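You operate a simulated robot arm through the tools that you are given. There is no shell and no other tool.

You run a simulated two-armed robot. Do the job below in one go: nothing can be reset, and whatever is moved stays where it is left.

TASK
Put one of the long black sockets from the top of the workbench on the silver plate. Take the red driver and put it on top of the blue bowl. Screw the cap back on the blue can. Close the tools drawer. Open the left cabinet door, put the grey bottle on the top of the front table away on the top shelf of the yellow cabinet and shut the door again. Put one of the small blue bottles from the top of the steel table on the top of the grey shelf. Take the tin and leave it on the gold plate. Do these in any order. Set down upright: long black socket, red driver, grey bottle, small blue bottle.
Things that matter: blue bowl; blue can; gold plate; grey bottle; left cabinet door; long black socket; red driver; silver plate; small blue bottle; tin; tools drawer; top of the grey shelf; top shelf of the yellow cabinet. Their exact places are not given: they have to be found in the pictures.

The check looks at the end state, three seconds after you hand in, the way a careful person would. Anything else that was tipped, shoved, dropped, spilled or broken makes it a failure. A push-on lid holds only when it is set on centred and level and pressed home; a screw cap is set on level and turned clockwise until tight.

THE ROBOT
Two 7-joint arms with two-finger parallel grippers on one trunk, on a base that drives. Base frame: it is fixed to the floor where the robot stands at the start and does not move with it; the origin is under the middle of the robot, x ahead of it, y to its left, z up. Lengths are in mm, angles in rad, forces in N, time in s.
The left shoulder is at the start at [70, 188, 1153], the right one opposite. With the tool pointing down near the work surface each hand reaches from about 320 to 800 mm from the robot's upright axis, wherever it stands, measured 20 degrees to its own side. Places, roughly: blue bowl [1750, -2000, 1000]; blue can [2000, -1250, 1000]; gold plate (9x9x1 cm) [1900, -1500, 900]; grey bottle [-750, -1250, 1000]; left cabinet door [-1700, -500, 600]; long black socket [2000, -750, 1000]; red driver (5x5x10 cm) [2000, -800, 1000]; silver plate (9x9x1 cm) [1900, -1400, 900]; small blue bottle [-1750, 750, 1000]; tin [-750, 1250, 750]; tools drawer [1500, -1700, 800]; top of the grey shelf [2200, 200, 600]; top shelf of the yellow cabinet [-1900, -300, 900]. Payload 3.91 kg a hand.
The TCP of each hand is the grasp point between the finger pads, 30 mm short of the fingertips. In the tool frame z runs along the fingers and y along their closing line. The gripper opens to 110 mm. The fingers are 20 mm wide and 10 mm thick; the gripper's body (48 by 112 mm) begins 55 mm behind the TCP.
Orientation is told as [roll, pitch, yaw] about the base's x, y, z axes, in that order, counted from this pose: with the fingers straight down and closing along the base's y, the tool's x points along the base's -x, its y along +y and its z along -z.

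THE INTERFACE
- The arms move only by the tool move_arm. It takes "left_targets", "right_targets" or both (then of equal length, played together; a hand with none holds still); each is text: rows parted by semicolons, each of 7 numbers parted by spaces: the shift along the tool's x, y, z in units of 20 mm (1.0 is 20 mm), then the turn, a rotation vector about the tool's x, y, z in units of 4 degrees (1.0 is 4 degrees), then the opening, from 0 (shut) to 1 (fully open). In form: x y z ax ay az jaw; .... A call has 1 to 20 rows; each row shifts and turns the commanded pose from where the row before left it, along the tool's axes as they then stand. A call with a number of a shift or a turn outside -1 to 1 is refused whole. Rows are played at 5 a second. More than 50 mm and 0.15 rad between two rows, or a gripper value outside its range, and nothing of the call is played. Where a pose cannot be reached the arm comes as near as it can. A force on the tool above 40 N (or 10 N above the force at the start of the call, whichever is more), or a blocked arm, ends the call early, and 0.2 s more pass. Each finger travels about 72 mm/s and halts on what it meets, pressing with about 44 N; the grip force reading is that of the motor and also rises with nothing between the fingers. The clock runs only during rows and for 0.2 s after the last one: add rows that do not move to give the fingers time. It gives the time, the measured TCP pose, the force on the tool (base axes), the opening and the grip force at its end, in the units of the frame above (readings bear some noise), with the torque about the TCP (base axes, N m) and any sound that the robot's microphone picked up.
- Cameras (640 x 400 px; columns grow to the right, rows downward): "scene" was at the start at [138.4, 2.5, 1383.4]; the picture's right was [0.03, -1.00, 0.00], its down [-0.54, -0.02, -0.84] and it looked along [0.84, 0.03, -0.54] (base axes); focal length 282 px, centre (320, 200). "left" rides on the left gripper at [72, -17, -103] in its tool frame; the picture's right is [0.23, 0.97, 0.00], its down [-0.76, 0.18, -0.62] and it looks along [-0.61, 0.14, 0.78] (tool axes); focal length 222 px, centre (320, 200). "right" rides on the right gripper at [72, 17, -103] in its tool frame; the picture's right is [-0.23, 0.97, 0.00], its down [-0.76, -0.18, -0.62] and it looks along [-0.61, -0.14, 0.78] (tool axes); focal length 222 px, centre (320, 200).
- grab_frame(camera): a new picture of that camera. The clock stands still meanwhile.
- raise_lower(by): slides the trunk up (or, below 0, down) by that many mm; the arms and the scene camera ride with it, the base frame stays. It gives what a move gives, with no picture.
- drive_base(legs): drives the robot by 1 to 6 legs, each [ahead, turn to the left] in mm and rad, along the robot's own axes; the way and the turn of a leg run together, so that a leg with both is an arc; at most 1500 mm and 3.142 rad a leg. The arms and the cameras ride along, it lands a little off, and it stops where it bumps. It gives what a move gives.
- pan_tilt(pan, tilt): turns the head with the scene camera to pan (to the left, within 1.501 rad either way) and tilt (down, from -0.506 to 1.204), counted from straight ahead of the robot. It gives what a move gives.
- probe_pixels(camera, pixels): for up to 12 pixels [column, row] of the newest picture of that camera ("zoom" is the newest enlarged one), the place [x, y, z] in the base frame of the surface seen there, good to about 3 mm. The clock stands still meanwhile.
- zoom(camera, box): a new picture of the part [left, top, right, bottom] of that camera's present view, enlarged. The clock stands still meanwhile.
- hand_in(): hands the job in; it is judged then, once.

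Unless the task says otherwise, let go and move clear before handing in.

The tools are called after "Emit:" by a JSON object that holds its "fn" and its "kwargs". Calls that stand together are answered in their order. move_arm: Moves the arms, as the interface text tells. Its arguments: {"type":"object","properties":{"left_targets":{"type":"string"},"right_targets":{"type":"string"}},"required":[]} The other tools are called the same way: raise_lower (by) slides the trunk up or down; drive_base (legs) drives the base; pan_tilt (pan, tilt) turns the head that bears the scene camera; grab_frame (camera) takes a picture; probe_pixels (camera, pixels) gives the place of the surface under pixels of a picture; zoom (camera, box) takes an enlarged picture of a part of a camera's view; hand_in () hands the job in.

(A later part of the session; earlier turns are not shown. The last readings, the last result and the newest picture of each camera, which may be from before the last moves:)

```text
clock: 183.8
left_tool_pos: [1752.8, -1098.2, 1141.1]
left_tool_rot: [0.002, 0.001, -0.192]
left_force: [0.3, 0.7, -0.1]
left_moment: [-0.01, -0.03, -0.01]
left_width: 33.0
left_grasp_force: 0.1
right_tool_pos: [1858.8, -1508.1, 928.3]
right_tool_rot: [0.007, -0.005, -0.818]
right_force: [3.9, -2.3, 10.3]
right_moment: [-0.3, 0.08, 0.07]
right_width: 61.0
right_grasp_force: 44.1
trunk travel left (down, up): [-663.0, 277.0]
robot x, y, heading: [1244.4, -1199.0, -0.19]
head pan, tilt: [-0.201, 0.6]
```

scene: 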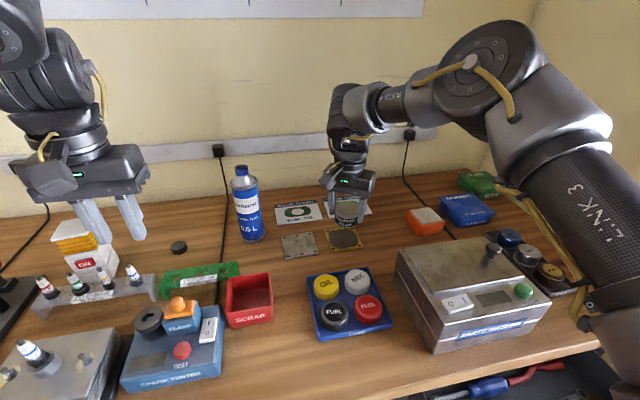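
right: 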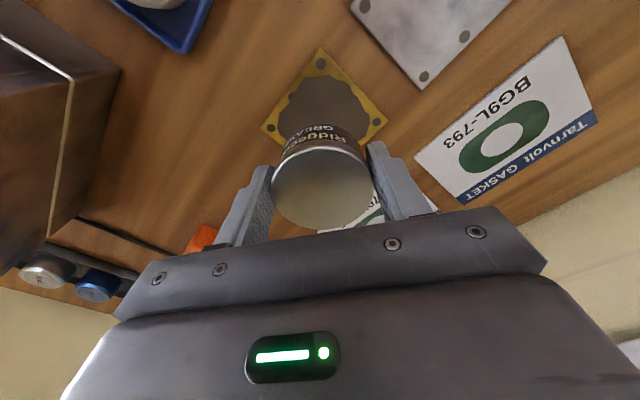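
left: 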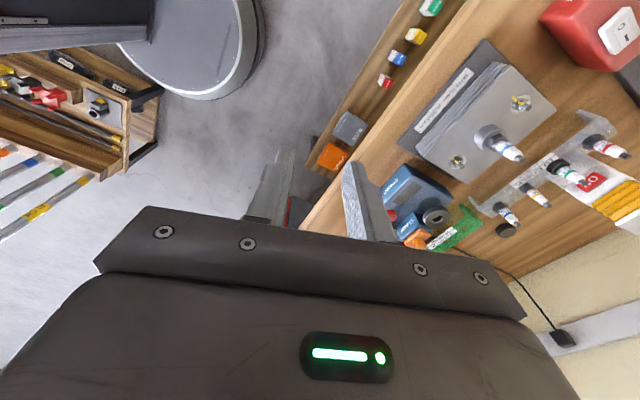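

Contact (10 N). I'll release the tin and rise.

Emit:
{"fn": "move_arm", "kwargs": {"right_targets": "0 0 0 0 0 0 0.6; 0 0 0 0 0 0 0.7; 0 0 0 0 0 0 0.8; 0 0 0 0 0 0 0.8; 0 0 -0.5 0 0 0 0.8; 0 0 -1 0 0 0 0.8; 0 0 -1 0 0 0 0.8; 0 0 -1 0 0 0 0.8; 0 0 -1 0 0 0 0.8; 0 0 0 0 0 0 0.8"}}

Emit:
{"fn": "grab_frame", "kwargs": {"camera": "right"}}

Emit:
{"fn": "zoom", "kwargs": {"camera": "scene", "box": [270, 150, 430, 270]}}

```text
clock: 186.0
left_tool_pos: [1754.1, -1098.5, 1141.2]
left_tool_rot: [0.0, -0.001, -0.193]
left_force: [0.7, -0.2, -0.2]
left_moment: [0.01, -0.03, 0.02]
left_width: 33.3
left_grasp_force: 0.0
right_tool_pos: [1858.0, -1508.5, 1016.1]
right_tool_rot: [0.007, -0.002, -0.818]
right_force: [-0.4, 0.4, 0.2]
right_moment: [-0.01, 0.0, -0.01]
right_width: 88.0
right_grasp_force: 0.1
trunk travel left (down, up): [-663.0, 277.0]
robot x, y, heading: [1244.8, -1196.5, -0.186]
head pan, tilt: [-0.201, 0.6]
```

```text
taken
```

right: 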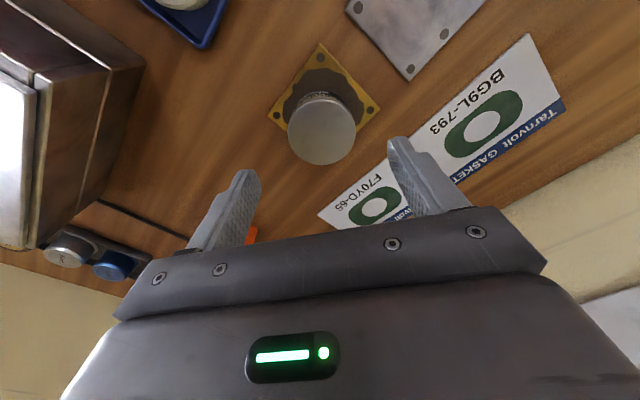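

```text
3.33 times, centred on (350, 210) of scene
```

zoom: 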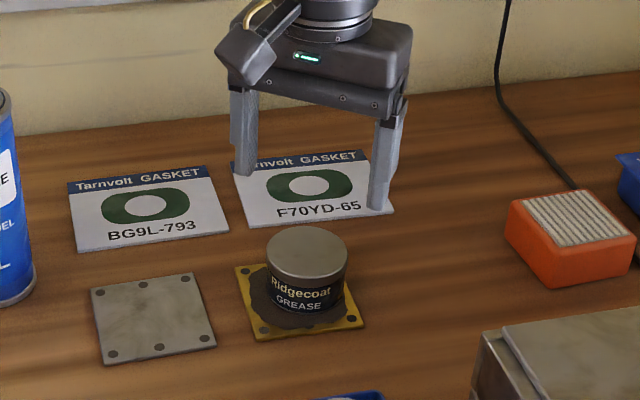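

The tin sits on the gold plate. Next is the cap: I'll retract the right hand up and back out of the way.

Emit:
{"fn": "move_arm", "kwargs": {"right_targets": "0 0 -1 0 0 0 0.8; 0 0 -1 0 0 0 0.8; 0 0 -1 0 0 0 0.8; 0.4 -0.29 -1 0 0 0 0.8; 0.808 -0.589 -1 0 0 0 0.8; 0.808 -0.589 -1 0 0 0 0.8; 0.808 -0.589 0 0 0 0 0.8; 0.808 -0.589 0 0 0 0 0.8; 0.808 -0.589 0 0 0 0 0.8; 0.808 -0.589 0 0 0 0 0.8; 0.808 -0.589 0 0 0 0 0.8; 0.808 -0.589 0 0 0 0 0.8; 0.808 -0.589 0 0 0 0 0.8; 0.808 -0.589 0 0 0 0 0.8"}}

Emit:
{"fn": "drive_base", "kwargs": {"legs": [[45, 0]]}}

Emit:
{"fn": "raise_lower", "kwargs": {"by": 60}}

Emit:
{"fn": "pan_tilt", "kwargs": {"pan": 0.1, "tilt": 0.6}}

Emit:
{"fn": "grab_frame", "kwargs": {"camera": "scene"}}

Emit:
{"fn": "grab_frame", "kwargs": {"camera": "left"}}

```text
clock: 189.0
left_tool_pos: [1753.0, -1097.9, 1140.3]
left_tool_rot: [0.0, -0.001, -0.191]
left_force: [0.1, -0.1, 0.2]
left_moment: [0.01, -0.01, -0.03]
left_width: 32.9
left_grasp_force: 0.0
right_tool_pos: [1641.6, -1463.0, 1131.3]
right_tool_rot: [0.008, -0.002, -0.817]
right_force: [-0.1, 0.8, -0.4]
right_moment: [-0.01, -0.02, -0.01]
right_width: 87.9
right_grasp_force: 0.0
right hand out of reach, approached as far as the arm can: row 2, 3
trunk travel left (down, up): [-663.0, 277.0]
robot x, y, heading: [1244.7, -1198.4, -0.186]
head pan, tilt: [-0.201, 0.6]
```

```text
clock: 189.9
left_tool_pos: [1789.7, -1104.4, 1144.6]
left_tool_rot: [-0.001, -0.013, -0.193]
left_force: [-0.4, 0.5, 0.0]
left_moment: [0.0, -0.05, 0.04]
left_width: 32.8
left_grasp_force: 0.1
right_tool_pos: [1677.0, -1469.9, 1136.2]
right_tool_rot: [0.01, -0.008, -0.817]
right_force: [-0.6, 0.3, -0.6]
right_moment: [-0.02, -0.05, 0.01]
right_width: 88.0
right_grasp_force: 0.2
trunk travel left (down, up): [-663.0, 277.0]
robot x, y, heading: [1289.8, -1206.5, -0.188]
head pan, tilt: [-0.201, 0.6]
```

```text
clock: 190.9
left_tool_pos: [1796.9, -1106.7, 1201.0]
left_tool_rot: [0.0, -0.003, -0.194]
left_force: [-0.2, 0.5, -0.3]
left_moment: [-0.02, 0.01, -0.02]
left_width: 33.2
left_grasp_force: 0.1
right_tool_pos: [1685.4, -1472.0, 1192.1]
right_tool_rot: [0.006, -0.001, -0.817]
right_force: [0.6, 0.1, -0.2]
right_moment: [-0.01, 0.03, 0.0]
right_width: 88.3
right_grasp_force: 0.0
trunk travel left (down, up): [-723.0, 217.0]
robot x, y, heading: [1287.8, -1206.6, -0.195]
head pan, tilt: [-0.201, 0.6]
```

```text
clock: 191.7
left_tool_pos: [1797.5, -1106.5, 1200.9]
left_tool_rot: [0.001, -0.003, -0.192]
left_force: [-0.7, -0.8, -0.6]
left_moment: [0.02, 0.04, -0.02]
left_width: 33.1
left_grasp_force: 0.1
right_tool_pos: [1685.7, -1471.6, 1190.6]
right_tool_rot: [0.008, 0.001, -0.817]
right_force: [0.0, 0.1, -0.1]
right_moment: [-0.02, -0.01, 0.0]
right_width: 88.2
right_grasp_force: 0.1
trunk travel left (down, up): [-723.0, 217.0]
robot x, y, heading: [1287.3, -1201.4, -0.188]
head pan, tilt: [0.099, 0.6]
```

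```text
taken
```

scene: 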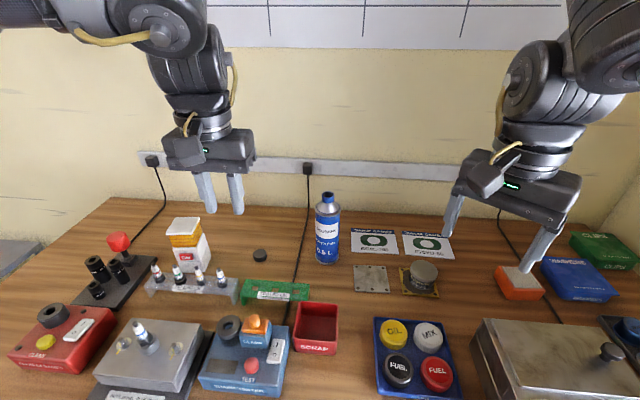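

```text
taken
```

left: 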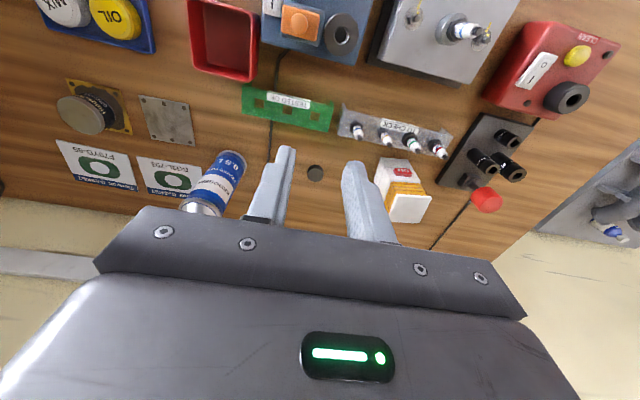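

The loose cap is at (260,255), with the grey rack and green rack in front. I'll zoom and probe neighbours for the grasp.

Emit:
{"fn": "zoom", "kwargs": {"camera": "scene", "box": [190, 180, 360, 310]}}

Emit:
{"fn": "probe_pixels", "kwargs": {"camera": "scene", "pixels": [[260, 251], [252, 256], [268, 256], [260, 261], [238, 292], [241, 285], [212, 250], [222, 272], [327, 195], [320, 195], [335, 195], [310, 225]]}}

```text
3.08 times, centred on (275, 245) of scene
```

zoom: 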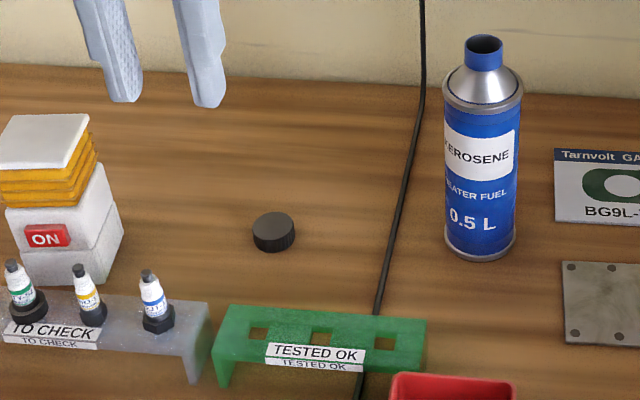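

```text
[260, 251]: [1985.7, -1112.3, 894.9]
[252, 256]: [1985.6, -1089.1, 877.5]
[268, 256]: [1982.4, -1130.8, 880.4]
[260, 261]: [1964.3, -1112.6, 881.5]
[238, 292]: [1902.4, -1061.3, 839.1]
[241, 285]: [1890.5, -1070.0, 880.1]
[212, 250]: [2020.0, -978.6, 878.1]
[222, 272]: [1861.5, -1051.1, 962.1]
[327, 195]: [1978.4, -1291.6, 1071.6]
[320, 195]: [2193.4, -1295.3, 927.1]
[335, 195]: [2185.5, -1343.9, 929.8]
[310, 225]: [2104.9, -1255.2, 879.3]
```

The cap is about 37 mm wide, z 878-896, clear of its neighbours. I'll move the left hand above it at z≈1040.

Emit:
{"fn": "move_arm", "kwargs": {"left_targets": "-0.911 0.149 0.8 0 0 0 0.6; -0.911 0.149 0.8 0 0 0 0.6; -0.911 0.149 0.8 0 0 0 0.6; -0.911 0.149 0.8 0 0 0 0.6; -0.911 0.149 0.8 0 0 0 0.6; -0.911 0.149 0.8 0 0 0 0.6; -0.911 0.149 0.8 0 0 0 0.6; -0.911 0.149 0.8 0 0 0 0.6; -0.911 0.149 0.8 0 0 0 0.6; -0.911 0.149 0.8 0 0 0 0.6; 0 0 0 0 0 0 0.6"}}

Emit:
{"fn": "grab_frame", "kwargs": {"camera": "left"}}

Emit:
{"fn": "grab_frame", "kwargs": {"camera": "scene"}}

```text
clock: 194.1
left_tool_pos: [1983.4, -1112.4, 1042.7]
left_tool_rot: [0.001, -0.003, -0.193]
left_force: [0.1, 0.7, 0.8]
left_moment: [0.0, -0.01, 0.04]
left_width: 66.0
left_grasp_force: 0.1
right_tool_pos: [1684.7, -1472.4, 1191.8]
right_tool_rot: [0.008, -0.003, -0.817]
right_force: [-0.7, 0.2, 0.5]
right_moment: [0.06, -0.06, 0.0]
right_width: 87.8
right_grasp_force: 0.1
trunk travel left (down, up): [-723.0, 217.0]
robot x, y, heading: [1284.8, -1201.7, -0.188]
head pan, tilt: [0.099, 0.6]
```

```text
taken
```

left: 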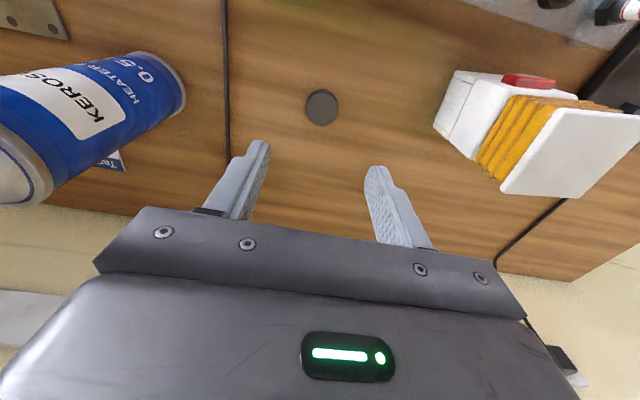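

```text
taken
```

scene: 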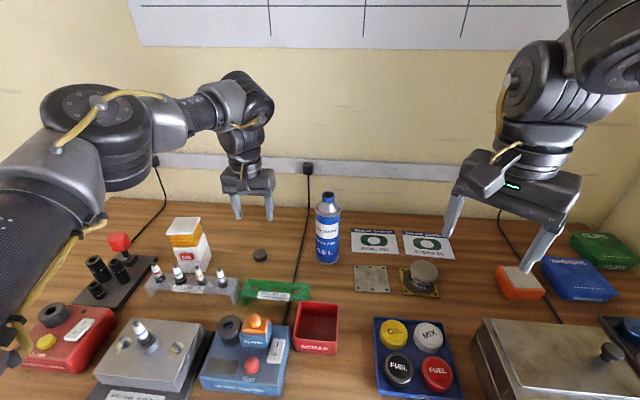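

The cap shows at (322,107) in the left camera, roughly centred between the fingers. I'll probe it for the exact centre.

Emit:
{"fn": "probe_pixels", "kwargs": {"camera": "left", "pixels": [[322, 108], [308, 108], [336, 108], [322, 95], [322, 122], [290, 100], [360, 130]]}}

Emit:
{"fn": "zoom", "kwargs": {"camera": "left", "box": [260, 60, 390, 150]}}

```text
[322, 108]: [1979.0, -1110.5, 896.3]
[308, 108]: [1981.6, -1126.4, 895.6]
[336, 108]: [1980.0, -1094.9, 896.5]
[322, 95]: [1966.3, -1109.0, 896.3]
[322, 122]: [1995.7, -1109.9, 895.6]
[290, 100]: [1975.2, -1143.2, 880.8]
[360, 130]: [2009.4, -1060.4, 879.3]
```

```text
4.44 times, centred on (325, 105) of left
```

zoom: 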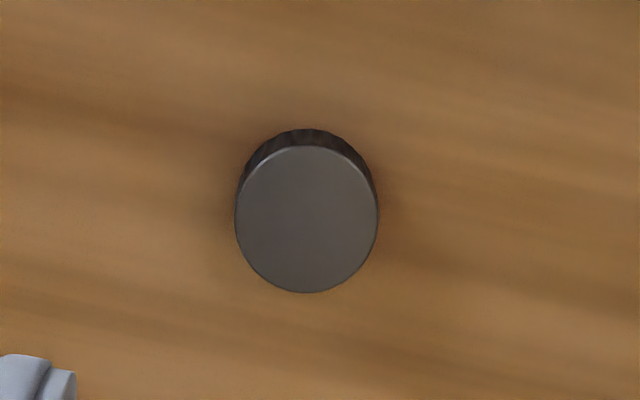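

Cap centre ≈ (1980.5,-1110.5), top 896. I'll descend to TCP z≈914 with this small correction.

Emit:
{"fn": "move_arm", "kwargs": {"left_targets": "0.16 0.065 0.9 0 0 0 0.6; 0 0 0.9 0 0 0 0.6; 0 0 0.9 0 0 0 0.6; 0 0 0.9 0 0 0 0.6; 0 0 0.9 0 0 0 0.6; 0 0 0.9 0 0 0 0.6; 0 0 0.9 0 0 0 0.6; 0 0 0 0 0 0 0.6; 0 0 0 0 0 0 0.6"}}

Emit:
{"fn": "grab_frame", "kwargs": {"camera": "left"}}

```text
clock: 196.1
left_tool_pos: [1980.3, -1109.0, 915.6]
left_tool_rot: [0.001, -0.003, -0.193]
left_force: [0.2, -0.3, -0.2]
left_moment: [-0.01, -0.03, -0.02]
left_width: 66.0
left_grasp_force: 0.1
right_tool_pos: [1685.5, -1470.4, 1191.9]
right_tool_rot: [0.008, -0.002, -0.816]
right_force: [-0.6, 0.4, -0.1]
right_moment: [0.0, 0.0, 0.0]
right_width: 87.8
right_grasp_force: 0.0
trunk travel left (down, up): [-723.0, 217.0]
robot x, y, heading: [1284.0, -1207.4, -0.193]
head pan, tilt: [0.099, 0.6]
```

```text
taken
```

left: 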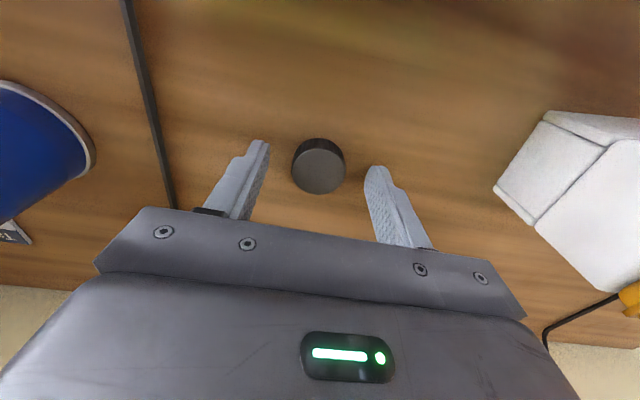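

The cap lies between the fingertips (318,165). I'll lower 2 mm more and close.

Emit:
{"fn": "move_arm", "kwargs": {"left_targets": "0 0 0.12 0 0 0 0.6; 0 0 0 0 0 0 0.45; 0 0 0 0 0 0 0.35; 0 0 0 0 0 0 0.25; 0 0 0 0 0 0 0.2; 0 0 0 0 0 0 0.2"}}

Emit:
{"fn": "grab_frame", "kwargs": {"camera": "left"}}

```text
clock: 197.5
left_tool_pos: [1980.2, -1110.5, 912.8]
left_tool_rot: [-0.001, -0.004, -0.193]
left_force: [0.0, 0.6, -0.1]
left_moment: [0.0, 0.01, -0.02]
left_width: 33.7
left_grasp_force: 44.7
right_tool_pos: [1685.7, -1471.9, 1192.0]
right_tool_rot: [0.009, -0.002, -0.817]
right_force: [0.7, 0.1, -0.6]
right_moment: [0.03, 0.01, -0.04]
right_width: 88.2
right_grasp_force: 0.0
trunk travel left (down, up): [-723.0, 217.0]
robot x, y, heading: [1285.5, -1204.3, -0.188]
head pan, tilt: [0.099, 0.6]
```

```text
taken
```

left: 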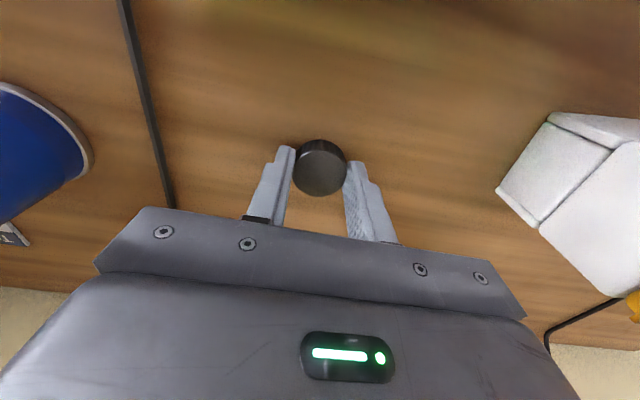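

The cap is held (33.7 mm). I'll lift it, raise the trunk, and then turn the robot to the right so the left shoulder comes closer to the can.

Emit:
{"fn": "move_arm", "kwargs": {"left_targets": "0 0 -0.5 0 0 0 0.2; 0 0 -1 0 0 0 0.2; 0 0 -1 0 0 0 0.2; 0 0 -1 0 0 0 0.2; 0 0 -1 0 0 0 0.2; 0.5 0 -1 0 0 0 0.2; 1 0 -1 0 0 0 0.2; 1 0 0 0 0 0 0.2; 1 0 0 0 0 0 0.2; 1 0 0 0 0 0 0.2; 1 0 0 0 0 0 0.2"}}

Emit:
{"fn": "raise_lower", "kwargs": {"by": 170}}

Emit:
{"fn": "grab_frame", "kwargs": {"camera": "left"}}

```text
clock: 199.9
left_tool_pos: [1871.3, -1089.3, 1042.9]
left_tool_rot: [-0.002, -0.001, -0.194]
left_force: [0.5, -0.5, 0.4]
left_moment: [0.01, 0.02, 0.0]
left_width: 33.7
left_grasp_force: 44.2
right_tool_pos: [1684.8, -1471.8, 1192.5]
right_tool_rot: [0.007, -0.003, -0.818]
right_force: [0.7, -0.1, -0.3]
right_moment: [0.0, -0.02, -0.03]
right_width: 88.0
right_grasp_force: 0.1
trunk travel left (down, up): [-723.0, 217.0]
robot x, y, heading: [1288.7, -1204.4, -0.191]
head pan, tilt: [0.099, 0.6]
```

```text
clock: 201.8
left_tool_pos: [1872.3, -1089.8, 1212.6]
left_tool_rot: [0.0, -0.002, -0.194]
left_force: [0.0, 0.1, -0.6]
left_moment: [0.03, -0.01, -0.01]
left_width: 33.6
left_grasp_force: 44.4
right_tool_pos: [1687.1, -1470.9, 1361.1]
right_tool_rot: [0.008, -0.001, -0.817]
right_force: [-0.2, 0.2, 0.0]
right_moment: [0.01, -0.03, -0.03]
right_width: 87.9
right_grasp_force: 0.0
trunk travel left (down, up): [-893.0, 47.0]
robot x, y, heading: [1284.4, -1206.5, -0.189]
head pan, tilt: [0.099, 0.6]
```

```text
taken
```

left: 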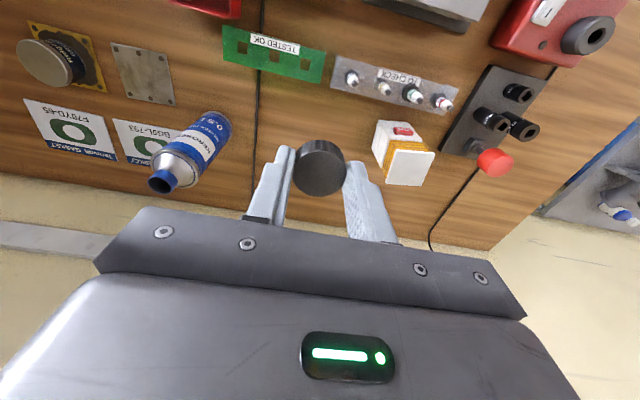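

Cap still held at (320,165). Now I'll turn the robot right by 0.55 rad.

Emit:
{"fn": "drive_base", "kwargs": {"legs": [[0, -0.55]]}}

Emit:
{"fn": "pan_tilt", "kwargs": {"pan": 0.5, "tilt": 0.6}}

Emit:
{"fn": "grab_frame", "kwargs": {"camera": "scene"}}

Emit:
{"fn": "grab_frame", "kwargs": {"camera": "left"}}

```text
clock: 203.8
left_tool_pos: [1845.6, -1411.9, 1212.3]
left_tool_rot: [-0.002, -0.004, -0.744]
left_force: [0.4, 0.3, -0.7]
left_moment: [-0.03, 0.0, 0.01]
left_width: 33.5
left_grasp_force: 44.2
right_tool_pos: [1488.6, -1639.9, 1362.8]
right_tool_rot: [0.005, -0.001, -1.368]
right_force: [-0.4, -0.2, -0.3]
right_moment: [0.0, 0.0, -0.01]
right_width: 87.8
right_grasp_force: 0.2
trunk travel left (down, up): [-893.0, 47.0]
robot x, y, heading: [1285.6, -1205.4, -0.741]
head pan, tilt: [0.099, 0.6]
```

```text
clock: 204.7
left_tool_pos: [1844.7, -1413.1, 1212.0]
left_tool_rot: [-0.001, -0.005, -0.744]
left_force: [-0.5, 1.3, 0.3]
left_moment: [-0.03, -0.02, 0.0]
left_width: 33.8
left_grasp_force: 44.0
right_tool_pos: [1486.2, -1641.6, 1361.3]
right_tool_rot: [0.007, 0.0, -1.367]
right_force: [0.0, -0.9, 0.1]
right_moment: [0.0, 0.01, 0.02]
right_width: 87.9
right_grasp_force: 0.1
trunk travel left (down, up): [-893.0, 47.0]
robot x, y, heading: [1284.8, -1199.7, -0.742]
head pan, tilt: [0.499, 0.6]
```

```text
taken
```

scene: 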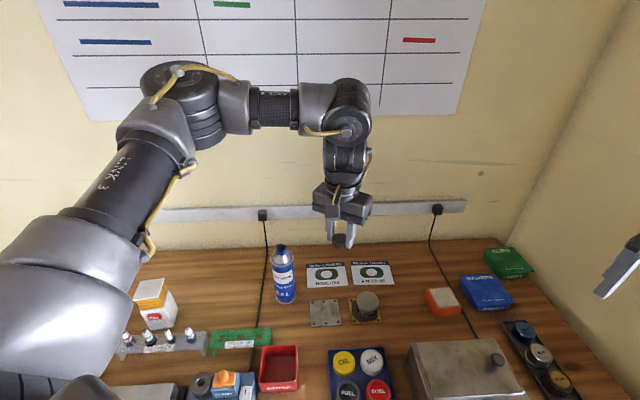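

```text
taken
```

left: 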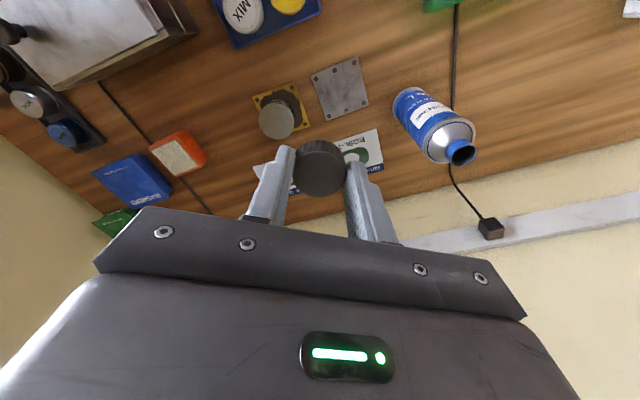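

The can's neck shows at (461,152) in the left camera and (281,250) in the scene. I'll zoom and probe the rim for its centre.

Emit:
{"fn": "zoom", "kwargs": {"camera": "scene", "box": [255, 235, 309, 275]}}

Emit:
{"fn": "zoom", "kwargs": {"camera": "left", "box": [410, 110, 510, 190]}}

```text
10.00 times, centred on (282, 255) of scene
```

zoom: 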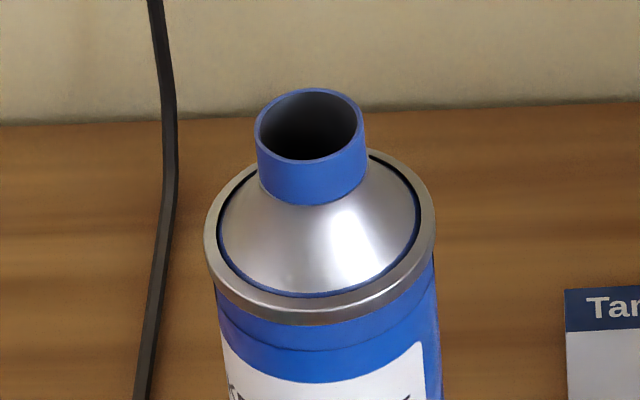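

```text
5.00 times, centred on (460, 150) of left
```

zoom: 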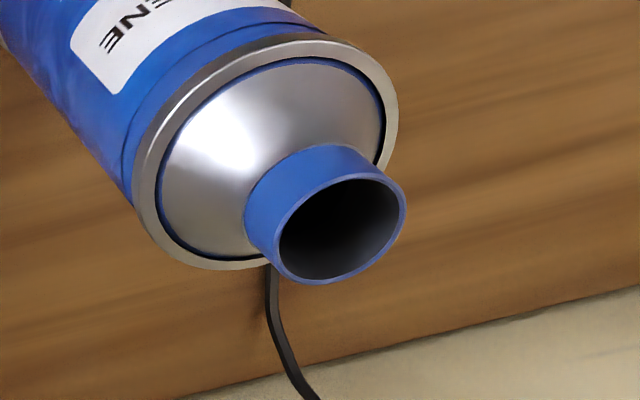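

Emit:
{"fn": "probe_pixels", "kwargs": {"camera": "zoom", "pixels": [[276, 240], [403, 212], [352, 176], [325, 281], [300, 195], [385, 250], [290, 205], [260, 200], [300, 160], [390, 185], [295, 270], [370, 268]]}}

```text
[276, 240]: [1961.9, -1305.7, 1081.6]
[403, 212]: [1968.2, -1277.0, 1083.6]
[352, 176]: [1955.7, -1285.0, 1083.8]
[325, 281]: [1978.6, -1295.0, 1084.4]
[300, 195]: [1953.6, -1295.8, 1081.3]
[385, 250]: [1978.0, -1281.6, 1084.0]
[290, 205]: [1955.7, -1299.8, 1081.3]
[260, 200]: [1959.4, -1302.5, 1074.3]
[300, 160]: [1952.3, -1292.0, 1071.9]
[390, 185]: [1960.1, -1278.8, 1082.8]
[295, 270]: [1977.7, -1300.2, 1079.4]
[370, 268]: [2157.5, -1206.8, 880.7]
```

Rim fit gives the neck centre ≈ (1967,-1290.5), rim z 1083. I'll cross-check from the scene camera.

Emit:
{"fn": "zoom", "kwargs": {"camera": "scene", "box": [255, 235, 309, 275]}}

Emit:
{"fn": "probe_pixels", "kwargs": {"camera": "zoom", "pixels": [[258, 128], [362, 120], [310, 90], [312, 158], [275, 103], [345, 102], [275, 152], [345, 148], [310, 180], [285, 180], [335, 178], [310, 195]]}}

```text
10.00 times, centred on (282, 255) of scene
```

zoom: 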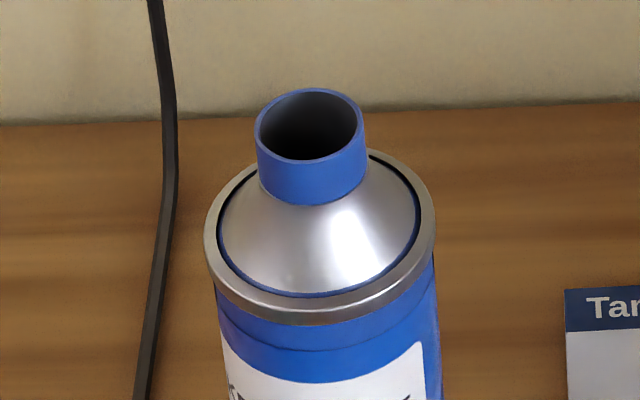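

```text
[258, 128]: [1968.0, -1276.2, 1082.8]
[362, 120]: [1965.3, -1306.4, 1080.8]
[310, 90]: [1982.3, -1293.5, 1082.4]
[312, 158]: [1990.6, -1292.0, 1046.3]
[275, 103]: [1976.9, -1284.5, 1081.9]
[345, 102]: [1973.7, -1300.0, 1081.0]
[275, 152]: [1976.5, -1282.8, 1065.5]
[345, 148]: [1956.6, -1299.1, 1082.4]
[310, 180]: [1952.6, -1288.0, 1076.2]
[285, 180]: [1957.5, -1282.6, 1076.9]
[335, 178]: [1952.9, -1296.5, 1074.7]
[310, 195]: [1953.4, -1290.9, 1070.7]
```

Both agree: neck centre (1967,-1291), rim z≈1082.5. I'll move the cap above the neck at TCP≈1165 (cap bottom ≈1130).

Emit:
{"fn": "move_arm", "kwargs": {"left_targets": "-0.041 0.959 0.2 0 0 0 0.2; -0.041 0.959 0.2 0 0 0 0.2; -0.041 0.959 0.2 0 0 0 0.2; -0.041 0.959 0.2 0 0 0 0.2; -0.041 0.959 0.2 0 0 0 0.2; -0.041 0.959 0.2 0 0 0 0.2; -0.041 0.959 0.2 0 0 0 0.2; -0.041 0.959 0.2 0 0 0 0.2; -0.041 0.959 0.2 0 0 0 0.2; 0 0 0 0 0 0 0.2; 0 0 0 0 0 0 0.2"}}

Emit:
{"fn": "grab_frame", "kwargs": {"camera": "left"}}

Emit:
{"fn": "grab_frame", "kwargs": {"camera": "scene"}}

```text
clock: 207.1
left_tool_pos: [1967.9, -1291.4, 1177.0]
left_tool_rot: [0.001, -0.003, -0.743]
left_force: [0.7, 0.4, 0.9]
left_moment: [0.0, 0.03, 0.04]
left_width: 33.5
left_grasp_force: 43.9
right_tool_pos: [1486.6, -1641.6, 1361.7]
right_tool_rot: [0.006, -0.001, -1.368]
right_force: [0.3, -0.4, -0.9]
right_moment: [-0.01, 0.0, 0.01]
right_width: 88.0
right_grasp_force: 0.1
trunk travel left (down, up): [-893.0, 47.0]
robot x, y, heading: [1288.8, -1204.1, -0.74]
head pan, tilt: [0.499, 0.6]
```

```text
taken
```

left: 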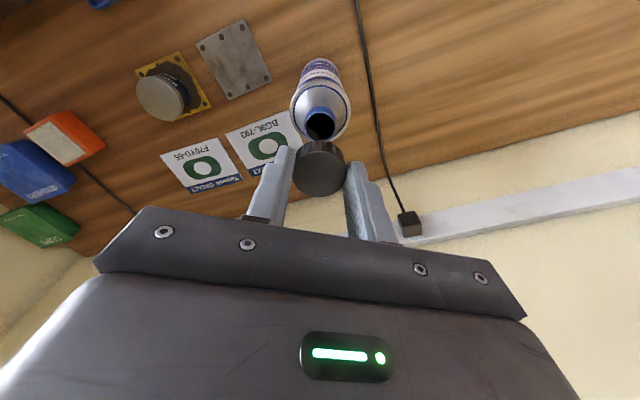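

```text
taken
```

scene: 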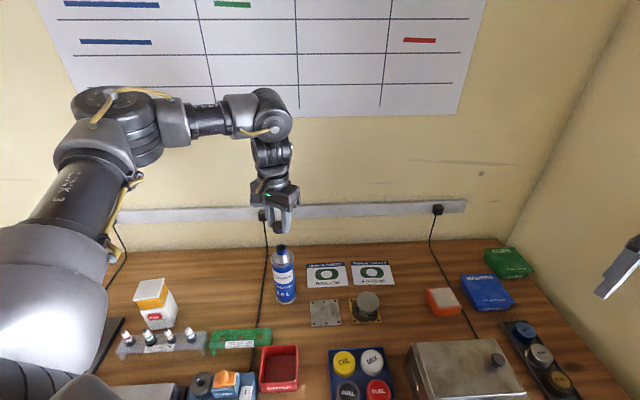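

The cap is over the can. I'll lower to TCP≈1126 (about 8 mm above the rim) and check alignment closely.

Emit:
{"fn": "move_arm", "kwargs": {"left_targets": "0.05 0 0.85 0 0 0 0.2; 0 0 0.85 0 0 0 0.2; 0 0 0.85 0 0 0 0.2; 0 0 0 0 0 0 0.2; 0 0 0 0 0 0 0.2"}}

Emit:
{"fn": "zoom", "kwargs": {"camera": "scene", "box": [250, 215, 314, 265]}}

Emit:
{"fn": "zoom", "kwargs": {"camera": "left", "box": [260, 70, 380, 210]}}

```text
clock: 208.3
left_tool_pos: [1967.4, -1289.6, 1125.8]
left_tool_rot: [0.0, -0.004, -0.743]
left_force: [0.3, 1.0, 0.5]
left_moment: [0.03, -0.02, 0.01]
left_width: 33.9
left_grasp_force: 44.0
right_tool_pos: [1487.8, -1640.3, 1361.8]
right_tool_rot: [0.006, 0.0, -1.369]
right_force: [0.3, -0.7, 0.0]
right_moment: [0.0, -0.02, 0.02]
right_width: 87.9
right_grasp_force: 0.1
trunk travel left (down, up): [-893.0, 47.0]
robot x, y, heading: [1288.3, -1203.1, -0.741]
head pan, tilt: [0.499, 0.6]
```

```text
8.00 times, centred on (282, 240) of scene
```

zoom: 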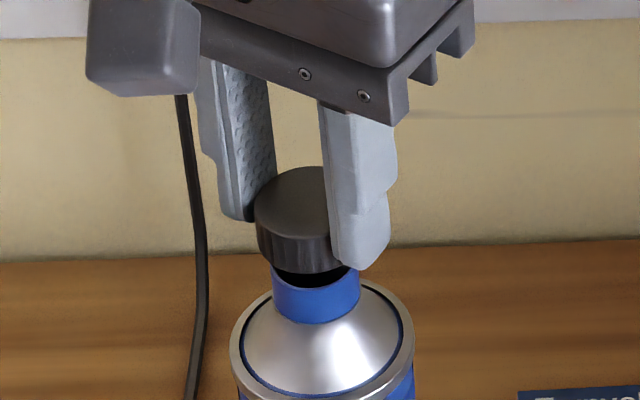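

```text
2.86 times, centred on (320, 140) of left
```

zoom: 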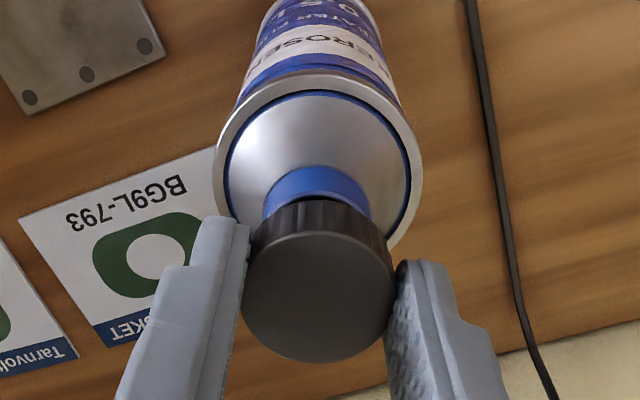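

The cap looks aligned with the neck in both views. I'll take another reading of the TCP before lowering.

Emit:
{"fn": "move_arm", "kwargs": {"left_targets": "0 0 0 0 0 0 0.2"}}

Emit:
{"fn": "move_arm", "kwargs": {"left_targets": "0 0 0 0 0 0 0.2"}}

Emit:
{"fn": "move_arm", "kwargs": {"left_targets": "0 0 0 0 0 0 0.2"}}

```text
clock: 208.7
left_tool_pos: [1967.4, -1289.2, 1125.5]
left_tool_rot: [-0.001, -0.003, -0.744]
left_force: [0.7, 0.0, -0.3]
left_moment: [-0.02, 0.04, 0.02]
left_width: 33.4
left_grasp_force: 44.3
right_tool_pos: [1487.9, -1641.3, 1362.3]
right_tool_rot: [0.006, -0.001, -1.369]
right_force: [-0.3, -0.2, 0.6]
right_moment: [0.02, 0.02, 0.01]
right_width: 88.0
right_grasp_force: 0.1
trunk travel left (down, up): [-893.0, 47.0]
robot x, y, heading: [1288.3, -1203.4, -0.744]
head pan, tilt: [0.499, 0.6]
```

```text
clock: 209.1
left_tool_pos: [1967.1, -1290.7, 1125.3]
left_tool_rot: [0.0, -0.003, -0.744]
left_force: [0.2, -0.2, -0.2]
left_moment: [-0.02, 0.0, 0.01]
left_width: 33.6
left_grasp_force: 44.0
right_tool_pos: [1487.5, -1640.0, 1362.3]
right_tool_rot: [0.008, -0.002, -1.368]
right_force: [0.6, -0.5, 0.0]
right_moment: [0.01, 0.02, 0.01]
right_width: 87.9
right_grasp_force: 0.1
trunk travel left (down, up): [-893.0, 47.0]
robot x, y, heading: [1288.7, -1205.1, -0.747]
head pan, tilt: [0.499, 0.6]
```

```text
clock: 209.5
left_tool_pos: [1968.1, -1290.7, 1125.9]
left_tool_rot: [-0.001, -0.003, -0.744]
left_force: [-0.1, -0.3, 0.1]
left_moment: [0.02, 0.01, 0.04]
left_width: 33.8
left_grasp_force: 44.1
right_tool_pos: [1486.5, -1640.3, 1361.9]
right_tool_rot: [0.007, -0.002, -1.369]
right_force: [-0.6, 0.3, -0.6]
right_moment: [0.0, -0.03, -0.01]
right_width: 87.9
right_grasp_force: 0.1
trunk travel left (down, up): [-893.0, 47.0]
robot x, y, heading: [1290.3, -1199.8, -0.743]
head pan, tilt: [0.499, 0.6]
```

Averaged TCP (1967.5,-1290.0): within ~1 mm. I'll correct slightly and lower until contact with the neck.

Emit:
{"fn": "move_arm", "kwargs": {"left_targets": "-0.02 -0.05 0.1 0 0 0 0.2; 0 0 0.1 0 0 0 0.2; 0 0 0.1 0 0 0 0.2; 0 0 0 0 0 0 0.2"}}

Emit:
{"fn": "move_arm", "kwargs": {"left_targets": "0 0 0.1 0 0 0 0.2; 0 0 0 0 0 0 0.2"}}

Emit:
{"fn": "move_arm", "kwargs": {"left_targets": "0 0 0.1 0 0 0 0.2; 0 0 0 0 0 0 0.2"}}

```text
clock: 210.5
left_tool_pos: [1964.9, -1291.4, 1119.5]
left_tool_rot: [-0.001, -0.005, -0.745]
left_force: [0.4, 1.0, -0.4]
left_moment: [-0.02, -0.01, 0.02]
left_width: 33.6
left_grasp_force: 44.2
right_tool_pos: [1486.8, -1639.9, 1362.1]
right_tool_rot: [0.006, -0.002, -1.368]
right_force: [-0.6, 0.2, 0.5]
right_moment: [-0.01, 0.01, -0.03]
right_width: 88.1
right_grasp_force: 0.1
trunk travel left (down, up): [-893.0, 47.0]
robot x, y, heading: [1287.9, -1203.7, -0.744]
head pan, tilt: [0.499, 0.6]
```

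```text
clock: 211.1
left_tool_pos: [1967.0, -1290.8, 1118.2]
left_tool_rot: [-0.002, -0.003, -0.743]
left_force: [-0.6, 0.5, 0.2]
left_moment: [-0.02, 0.0, 0.03]
left_width: 33.6
left_grasp_force: 44.6
right_tool_pos: [1487.6, -1640.4, 1361.9]
right_tool_rot: [0.007, 0.0, -1.369]
right_force: [0.1, -0.4, 0.4]
right_moment: [0.0, 0.01, 0.0]
right_width: 88.1
right_grasp_force: 0.1
trunk travel left (down, up): [-893.0, 47.0]
robot x, y, heading: [1287.2, -1203.3, -0.744]
head pan, tilt: [0.499, 0.6]
```

```text
clock: 211.7
left_tool_pos: [1967.2, -1290.3, 1116.3]
left_tool_rot: [0.002, -0.003, -0.743]
left_force: [1.1, 1.1, 5.1]
left_moment: [0.05, -0.01, -0.02]
left_width: 33.9
left_grasp_force: 43.8
right_tool_pos: [1486.7, -1640.7, 1362.4]
right_tool_rot: [0.008, -0.003, -1.369]
right_force: [-0.1, 0.4, -0.2]
right_moment: [0.01, -0.03, -0.03]
right_width: 87.7
right_grasp_force: 0.0
trunk travel left (down, up): [-893.0, 47.0]
robot x, y, heading: [1289.7, -1208.2, -0.741]
head pan, tilt: [0.499, 0.6]
```

Contact at TCP 1116 (5 N). I'll start turning clockwise (tool +z) with a slight downward feed.

Emit:
{"fn": "move_arm", "kwargs": {"left_targets": "0 0 0.01 0 0 1 0.2; 0 0 0.01 0 0 1 0.2; 0 0 0.01 0 0 1 0.2; 0 0 0.01 0 0 1 0.2; 0 0 0.01 0 0 1 0.2; 0 0 0.01 0 0 1 0.2; 0 0 0.01 0 0 1 0.2; 0 0 0.01 0 0 1 0.2; 0 0 0.01 0 0 1 0.2; 0 0 0.01 0 0 1 0.2"}}

```text
clock: 213.9
left_tool_pos: [1967.4, -1291.2, 1113.8]
left_tool_rot: [0.003, -0.003, -1.442]
left_force: [0.8, 1.5, -0.6]
left_moment: [-0.03, -0.01, 0.02]
left_width: 33.8
left_grasp_force: 44.1
right_tool_pos: [1486.7, -1640.4, 1362.5]
right_tool_rot: [0.005, -0.002, -1.369]
right_force: [0.5, 0.4, 0.2]
right_moment: [0.01, -0.04, -0.01]
right_width: 87.9
right_grasp_force: 0.0
trunk travel left (down, up): [-893.0, 47.0]
robot x, y, heading: [1288.7, -1206.4, -0.738]
head pan, tilt: [0.499, 0.6]
```

The cap followed down to 1113.8 with little force. I'll continue turning clockwise.

Emit:
{"fn": "move_arm", "kwargs": {"left_targets": "0 0 0.01 0 0 1 0.2; 0 0 0.01 0 0 1 0.2; 0 0 0.01 0 0 1 0.2; 0 0 0.01 0 0 1 0.2; 0 0 0.01 0 0 1 0.2; 0 0 0.01 0 0 1 0.2; 0 0 0.01 0 0 1 0.2; 0 0 0.01 0 0 1 0.2; 0 0 0.01 0 0 1 0.2; 0 0 0.01 0 0 1 0.2; 0 0 0.01 0 0 1 0.2; 0 0 0.01 0 0 1 0.2; 0 0 0.01 0 0 1 0.2; 0 0 0.01 0 0 1 0.2; 0 0 0.01 0 0 1 0.2"}}

Emit:
{"fn": "zoom", "kwargs": {"camera": "scene", "box": [250, 215, 314, 265]}}

```text
clock: 217.1
left_tool_pos: [1966.3, -1290.4, 1109.4]
left_tool_rot: [0.004, -0.001, -2.491]
left_force: [0.1, -0.1, 0.8]
left_moment: [0.02, -0.03, -0.01]
left_width: 33.9
left_grasp_force: 43.6
right_tool_pos: [1487.1, -1641.2, 1361.3]
right_tool_rot: [0.006, -0.003, -1.368]
right_force: [0.7, 0.6, -0.5]
right_moment: [-0.03, -0.01, 0.01]
right_width: 88.1
right_grasp_force: 0.0
trunk travel left (down, up): [-893.0, 47.0]
robot x, y, heading: [1284.4, -1199.0, -0.74]
head pan, tilt: [0.499, 0.6]
```

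```text
8.00 times, centred on (282, 240) of scene
```

zoom: 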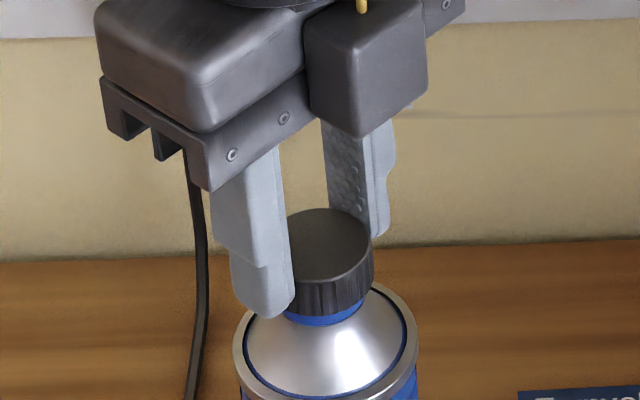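

The cap is going down evenly over the neck (bottom now ≈1075). I'll keep turning clockwise with the same feed.

Emit:
{"fn": "move_arm", "kwargs": {"left_targets": "0 0 0.01 0 0 1 0.2; 0 0 0.01 0 0 1 0.2; 0 0 0.01 0 0 1 0.2; 0 0 0.01 0 0 1 0.2; 0 0 0.01 0 0 1 0.2; 0 0 0.01 0 0 1 0.2; 0 0 0.01 0 0 1 0.2; 0 0 0.01 0 0 1 0.2; 0 0 0.01 0 0 1 0.2; 0 0 0.01 0 0 1 0.2; 0 0 0.01 0 0 1 0.2; 0 0 0.01 0 0 1 0.2; 0 0 0.01 0 0 1 0.2; 0 0 0.01 0 0 1 0.2; 0 0 0.01 0 0 1 0.2; 0 0 0.01 0 0 1 0.2; 0 0 0.01 0 0 1 0.2; 0 0 0.01 0 0 1 0.2; 0 0 0.01 0 0 1 0.2; 0 0 0.01 0 0 1 0.2"}}

Emit:
{"fn": "zoom", "kwargs": {"camera": "scene", "box": [250, 215, 314, 265]}}

```text
clock: 221.3
left_tool_pos: [1966.2, -1292.7, 1105.6]
left_tool_rot: [0.0, 0.004, 2.398]
left_force: [-1.1, 0.1, 0.6]
left_moment: [0.02, 0.18, 0.0]
left_width: 33.6
left_grasp_force: 44.6
right_tool_pos: [1487.3, -1639.7, 1362.3]
right_tool_rot: [0.008, -0.001, -1.369]
right_force: [0.7, -0.1, -0.5]
right_moment: [-0.01, 0.02, 0.01]
right_width: 88.2
right_grasp_force: 0.0
trunk travel left (down, up): [-893.0, 47.0]
robot x, y, heading: [1286.3, -1201.0, -0.739]
head pan, tilt: [0.499, 0.6]
```

```text
8.00 times, centred on (282, 240) of scene
```

zoom: 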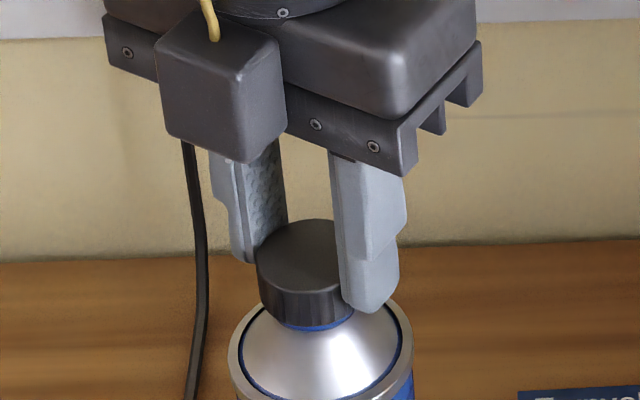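

Cap bottom ≈1071 now. I'll continue turning in a shorter batch, watching the torque.

Emit:
{"fn": "move_arm", "kwargs": {"left_targets": "0 0 0.01 0 0 1 0.2; 0 0 0.01 0 0 1 0.2; 0 0 0.01 0 0 1 0.2; 0 0 0.01 0 0 1 0.2; 0 0 0.01 0 0 1 0.2; 0 0 0.01 0 0 1 0.2; 0 0 0.01 0 0 1 0.2; 0 0 0.01 0 0 1 0.2; 0 0 0.01 0 0 1 0.2; 0 0 0.01 0 0 1 0.2"}}

```text
clock: 223.5
left_tool_pos: [1964.9, -1291.0, 1104.4]
left_tool_rot: [-0.004, 0.005, 1.699]
left_force: [-0.6, -1.4, 9.9]
left_moment: [-0.12, 0.09, -0.04]
left_width: 33.6
left_grasp_force: 43.8
right_tool_pos: [1485.6, -1641.3, 1362.7]
right_tool_rot: [0.006, -0.002, -1.368]
right_force: [-0.6, -1.2, -0.5]
right_moment: [-0.01, 0.02, 0.01]
right_width: 88.0
right_grasp_force: 0.1
trunk travel left (down, up): [-893.0, 47.0]
robot x, y, heading: [1289.7, -1204.7, -0.741]
head pan, tilt: [0.499, 0.6]
```

Upward force is now 10 N at cap bottom ≈1070; I'll continue turning without extra feed to see whether it draws down and tightens.

Emit:
{"fn": "move_arm", "kwargs": {"left_targets": "0 0 0 0 0 1 0.2; 0 0 0 0 0 1 0.2; 0 0 0 0 0 1 0.2; 0 0 0 0 0 1 0.2; 0 0 0 0 0 1 0.2; 0 0 0 0 0 1 0.2; 0 0 0 0 0 1 0.2; 0 0 0 0 0 1 0.2; 0 0 0 0 0 1 0.2; 0 0 0 0 0 1 0.2"}}

```text
clock: 225.7
left_tool_pos: [1965.6, -1290.8, 1105.3]
left_tool_rot: [-0.004, 0.0, 1.001]
left_force: [-2.6, -0.4, 9.2]
left_moment: [0.01, 0.24, -0.01]
left_width: 33.6
left_grasp_force: 44.1
right_tool_pos: [1485.8, -1640.9, 1362.3]
right_tool_rot: [0.007, -0.001, -1.366]
right_force: [0.9, 0.3, 0.2]
right_moment: [-0.01, 0.01, 0.01]
right_width: 88.0
right_grasp_force: 0.1
trunk travel left (down, up): [-893.0, 47.0]
robot x, y, heading: [1286.7, -1204.6, -0.742]
head pan, tilt: [0.499, 0.6]
```

Still no tightening torque after ~260°. I'll continue turning a bit further and look.

Emit:
{"fn": "move_arm", "kwargs": {"left_targets": "0 0 0 0 0 1 0.2; 0 0 0 0 0 1 0.2; 0 0 0 0 0 1 0.2; 0 0 0 0 0 1 0.2; 0 0 0 0 0 1 0.2; 0 0 0 0 0 1 0.2"}}

Emit:
{"fn": "zoom", "kwargs": {"camera": "scene", "box": [250, 215, 314, 265]}}

```text
clock: 227.1
left_tool_pos: [1966.4, -1290.8, 1104.3]
left_tool_rot: [-0.003, 0.0, 0.582]
left_force: [-0.6, 1.9, 7.2]
left_moment: [0.21, 0.11, 0.0]
left_width: 33.4
left_grasp_force: 44.0
right_tool_pos: [1485.4, -1640.2, 1362.6]
right_tool_rot: [0.008, -0.002, -1.367]
right_force: [-0.8, 0.2, -0.1]
right_moment: [0.04, 0.01, 0.03]
right_width: 87.9
right_grasp_force: 0.2
trunk travel left (down, up): [-893.0, 47.0]
robot x, y, heading: [1287.1, -1206.9, -0.741]
head pan, tilt: [0.499, 0.6]
```

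```text
8.00 times, centred on (282, 240) of scene
```

zoom: 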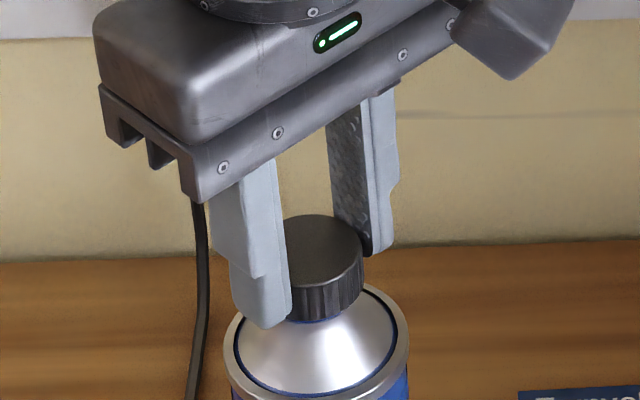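

I'll check whether the can itself is turning with the cap, and how the cap sits.

Emit:
{"fn": "zoom", "kwargs": {"camera": "scene", "box": [230, 215, 350, 315]}}

Emit:
{"fn": "grab_frame", "kwargs": {"camera": "left"}}

```text
4.00 times, centred on (290, 265) of scene
```

zoom: 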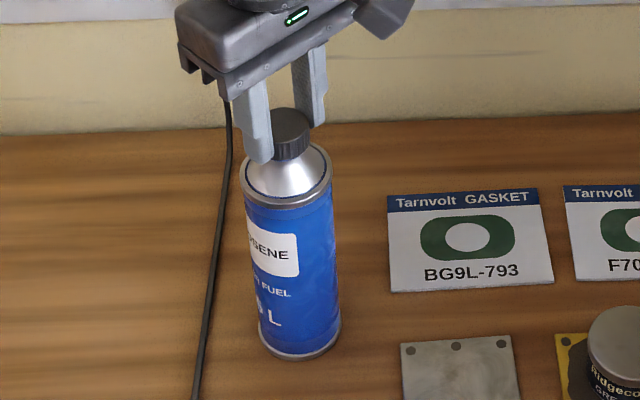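

```text
taken
```

left: 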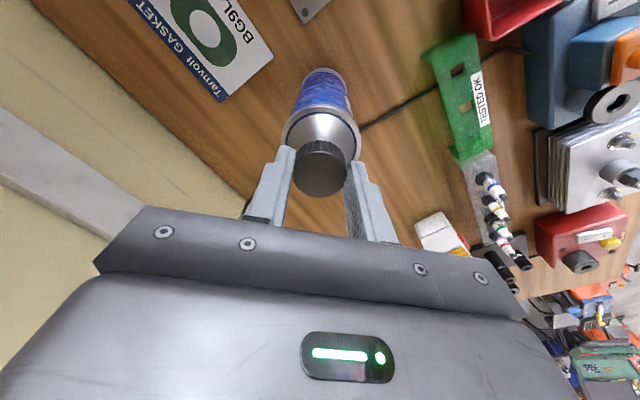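

The label has turned to the left, so the can is now turning with the cap. I'll release, lift a little, and inspect how the cap is seated.

Emit:
{"fn": "move_arm", "kwargs": {"left_targets": "0 0 0 0 0 0 0.35; 0 0 0 0 0 0 0.5; 0 0 0 0 0 0 0.6; 0 0 -0.5 0 0 0 0.6; 0 0 -1 0 0 0 0.6; 0 0 -1 0 0 0 0.6; 0 0 -1 0 0 0 0.6"}}

Emit:
{"fn": "zoom", "kwargs": {"camera": "scene", "box": [250, 230, 314, 280]}}

Emit:
{"fn": "zoom", "kwargs": {"camera": "left", "box": [260, 60, 400, 200]}}

```text
clock: 228.7
left_tool_pos: [1965.8, -1291.0, 1174.2]
left_tool_rot: [-0.003, -0.001, 0.583]
left_force: [0.3, -0.9, -0.5]
left_moment: [0.0, 0.01, 0.0]
left_width: 65.9
left_grasp_force: 0.2
right_tool_pos: [1487.1, -1641.8, 1362.0]
right_tool_rot: [0.006, -0.002, -1.369]
right_force: [1.0, -0.4, 0.0]
right_moment: [-0.02, -0.03, 0.02]
right_width: 87.9
right_grasp_force: 0.1
trunk travel left (down, up): [-893.0, 47.0]
robot x, y, heading: [1288.3, -1204.1, -0.743]
head pan, tilt: [0.499, 0.6]
```

```text
8.00 times, centred on (282, 255) of scene
```

zoom: 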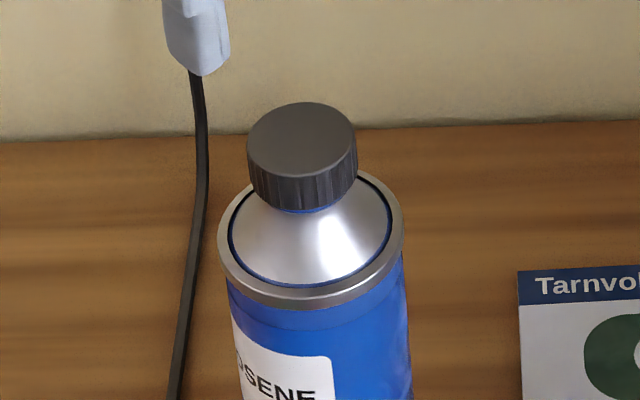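

```text
2.86 times, centred on (330, 130) of left
```

zoom: 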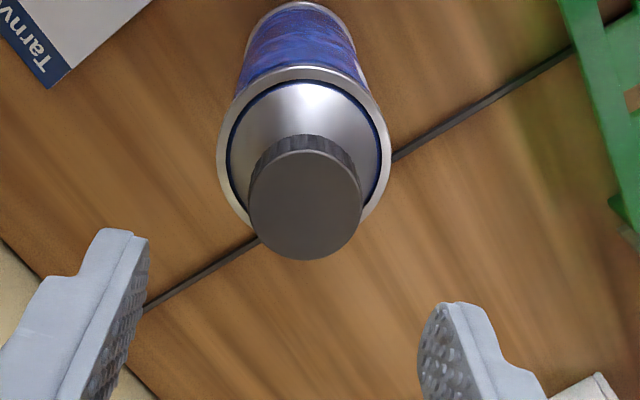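

The cap sits level on the neck. I'll probe the cap top and the can's ring to check height and whether the can shifted.

Emit:
{"fn": "zoom", "kwargs": {"camera": "scene", "box": [250, 230, 314, 280]}}

Emit:
{"fn": "probe_pixels", "kwargs": {"camera": "zoom", "pixels": [[302, 140], [252, 145], [352, 145], [302, 106], [302, 172], [302, 205], [270, 195], [340, 190], [222, 250], [400, 245], [310, 300], [300, 215]]}}

```text
8.00 times, centred on (282, 255) of scene
```

zoom: 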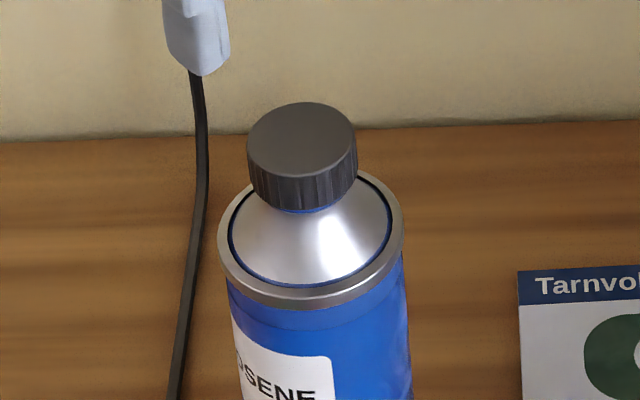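

```text
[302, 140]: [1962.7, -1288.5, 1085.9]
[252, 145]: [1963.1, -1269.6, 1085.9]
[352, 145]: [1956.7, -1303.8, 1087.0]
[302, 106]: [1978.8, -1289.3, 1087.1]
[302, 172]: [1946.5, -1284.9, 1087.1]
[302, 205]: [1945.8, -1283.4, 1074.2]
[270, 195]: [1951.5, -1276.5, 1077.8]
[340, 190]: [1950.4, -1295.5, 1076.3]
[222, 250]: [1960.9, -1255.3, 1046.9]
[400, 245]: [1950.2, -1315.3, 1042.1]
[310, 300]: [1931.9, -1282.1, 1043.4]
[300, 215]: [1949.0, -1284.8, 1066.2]
```

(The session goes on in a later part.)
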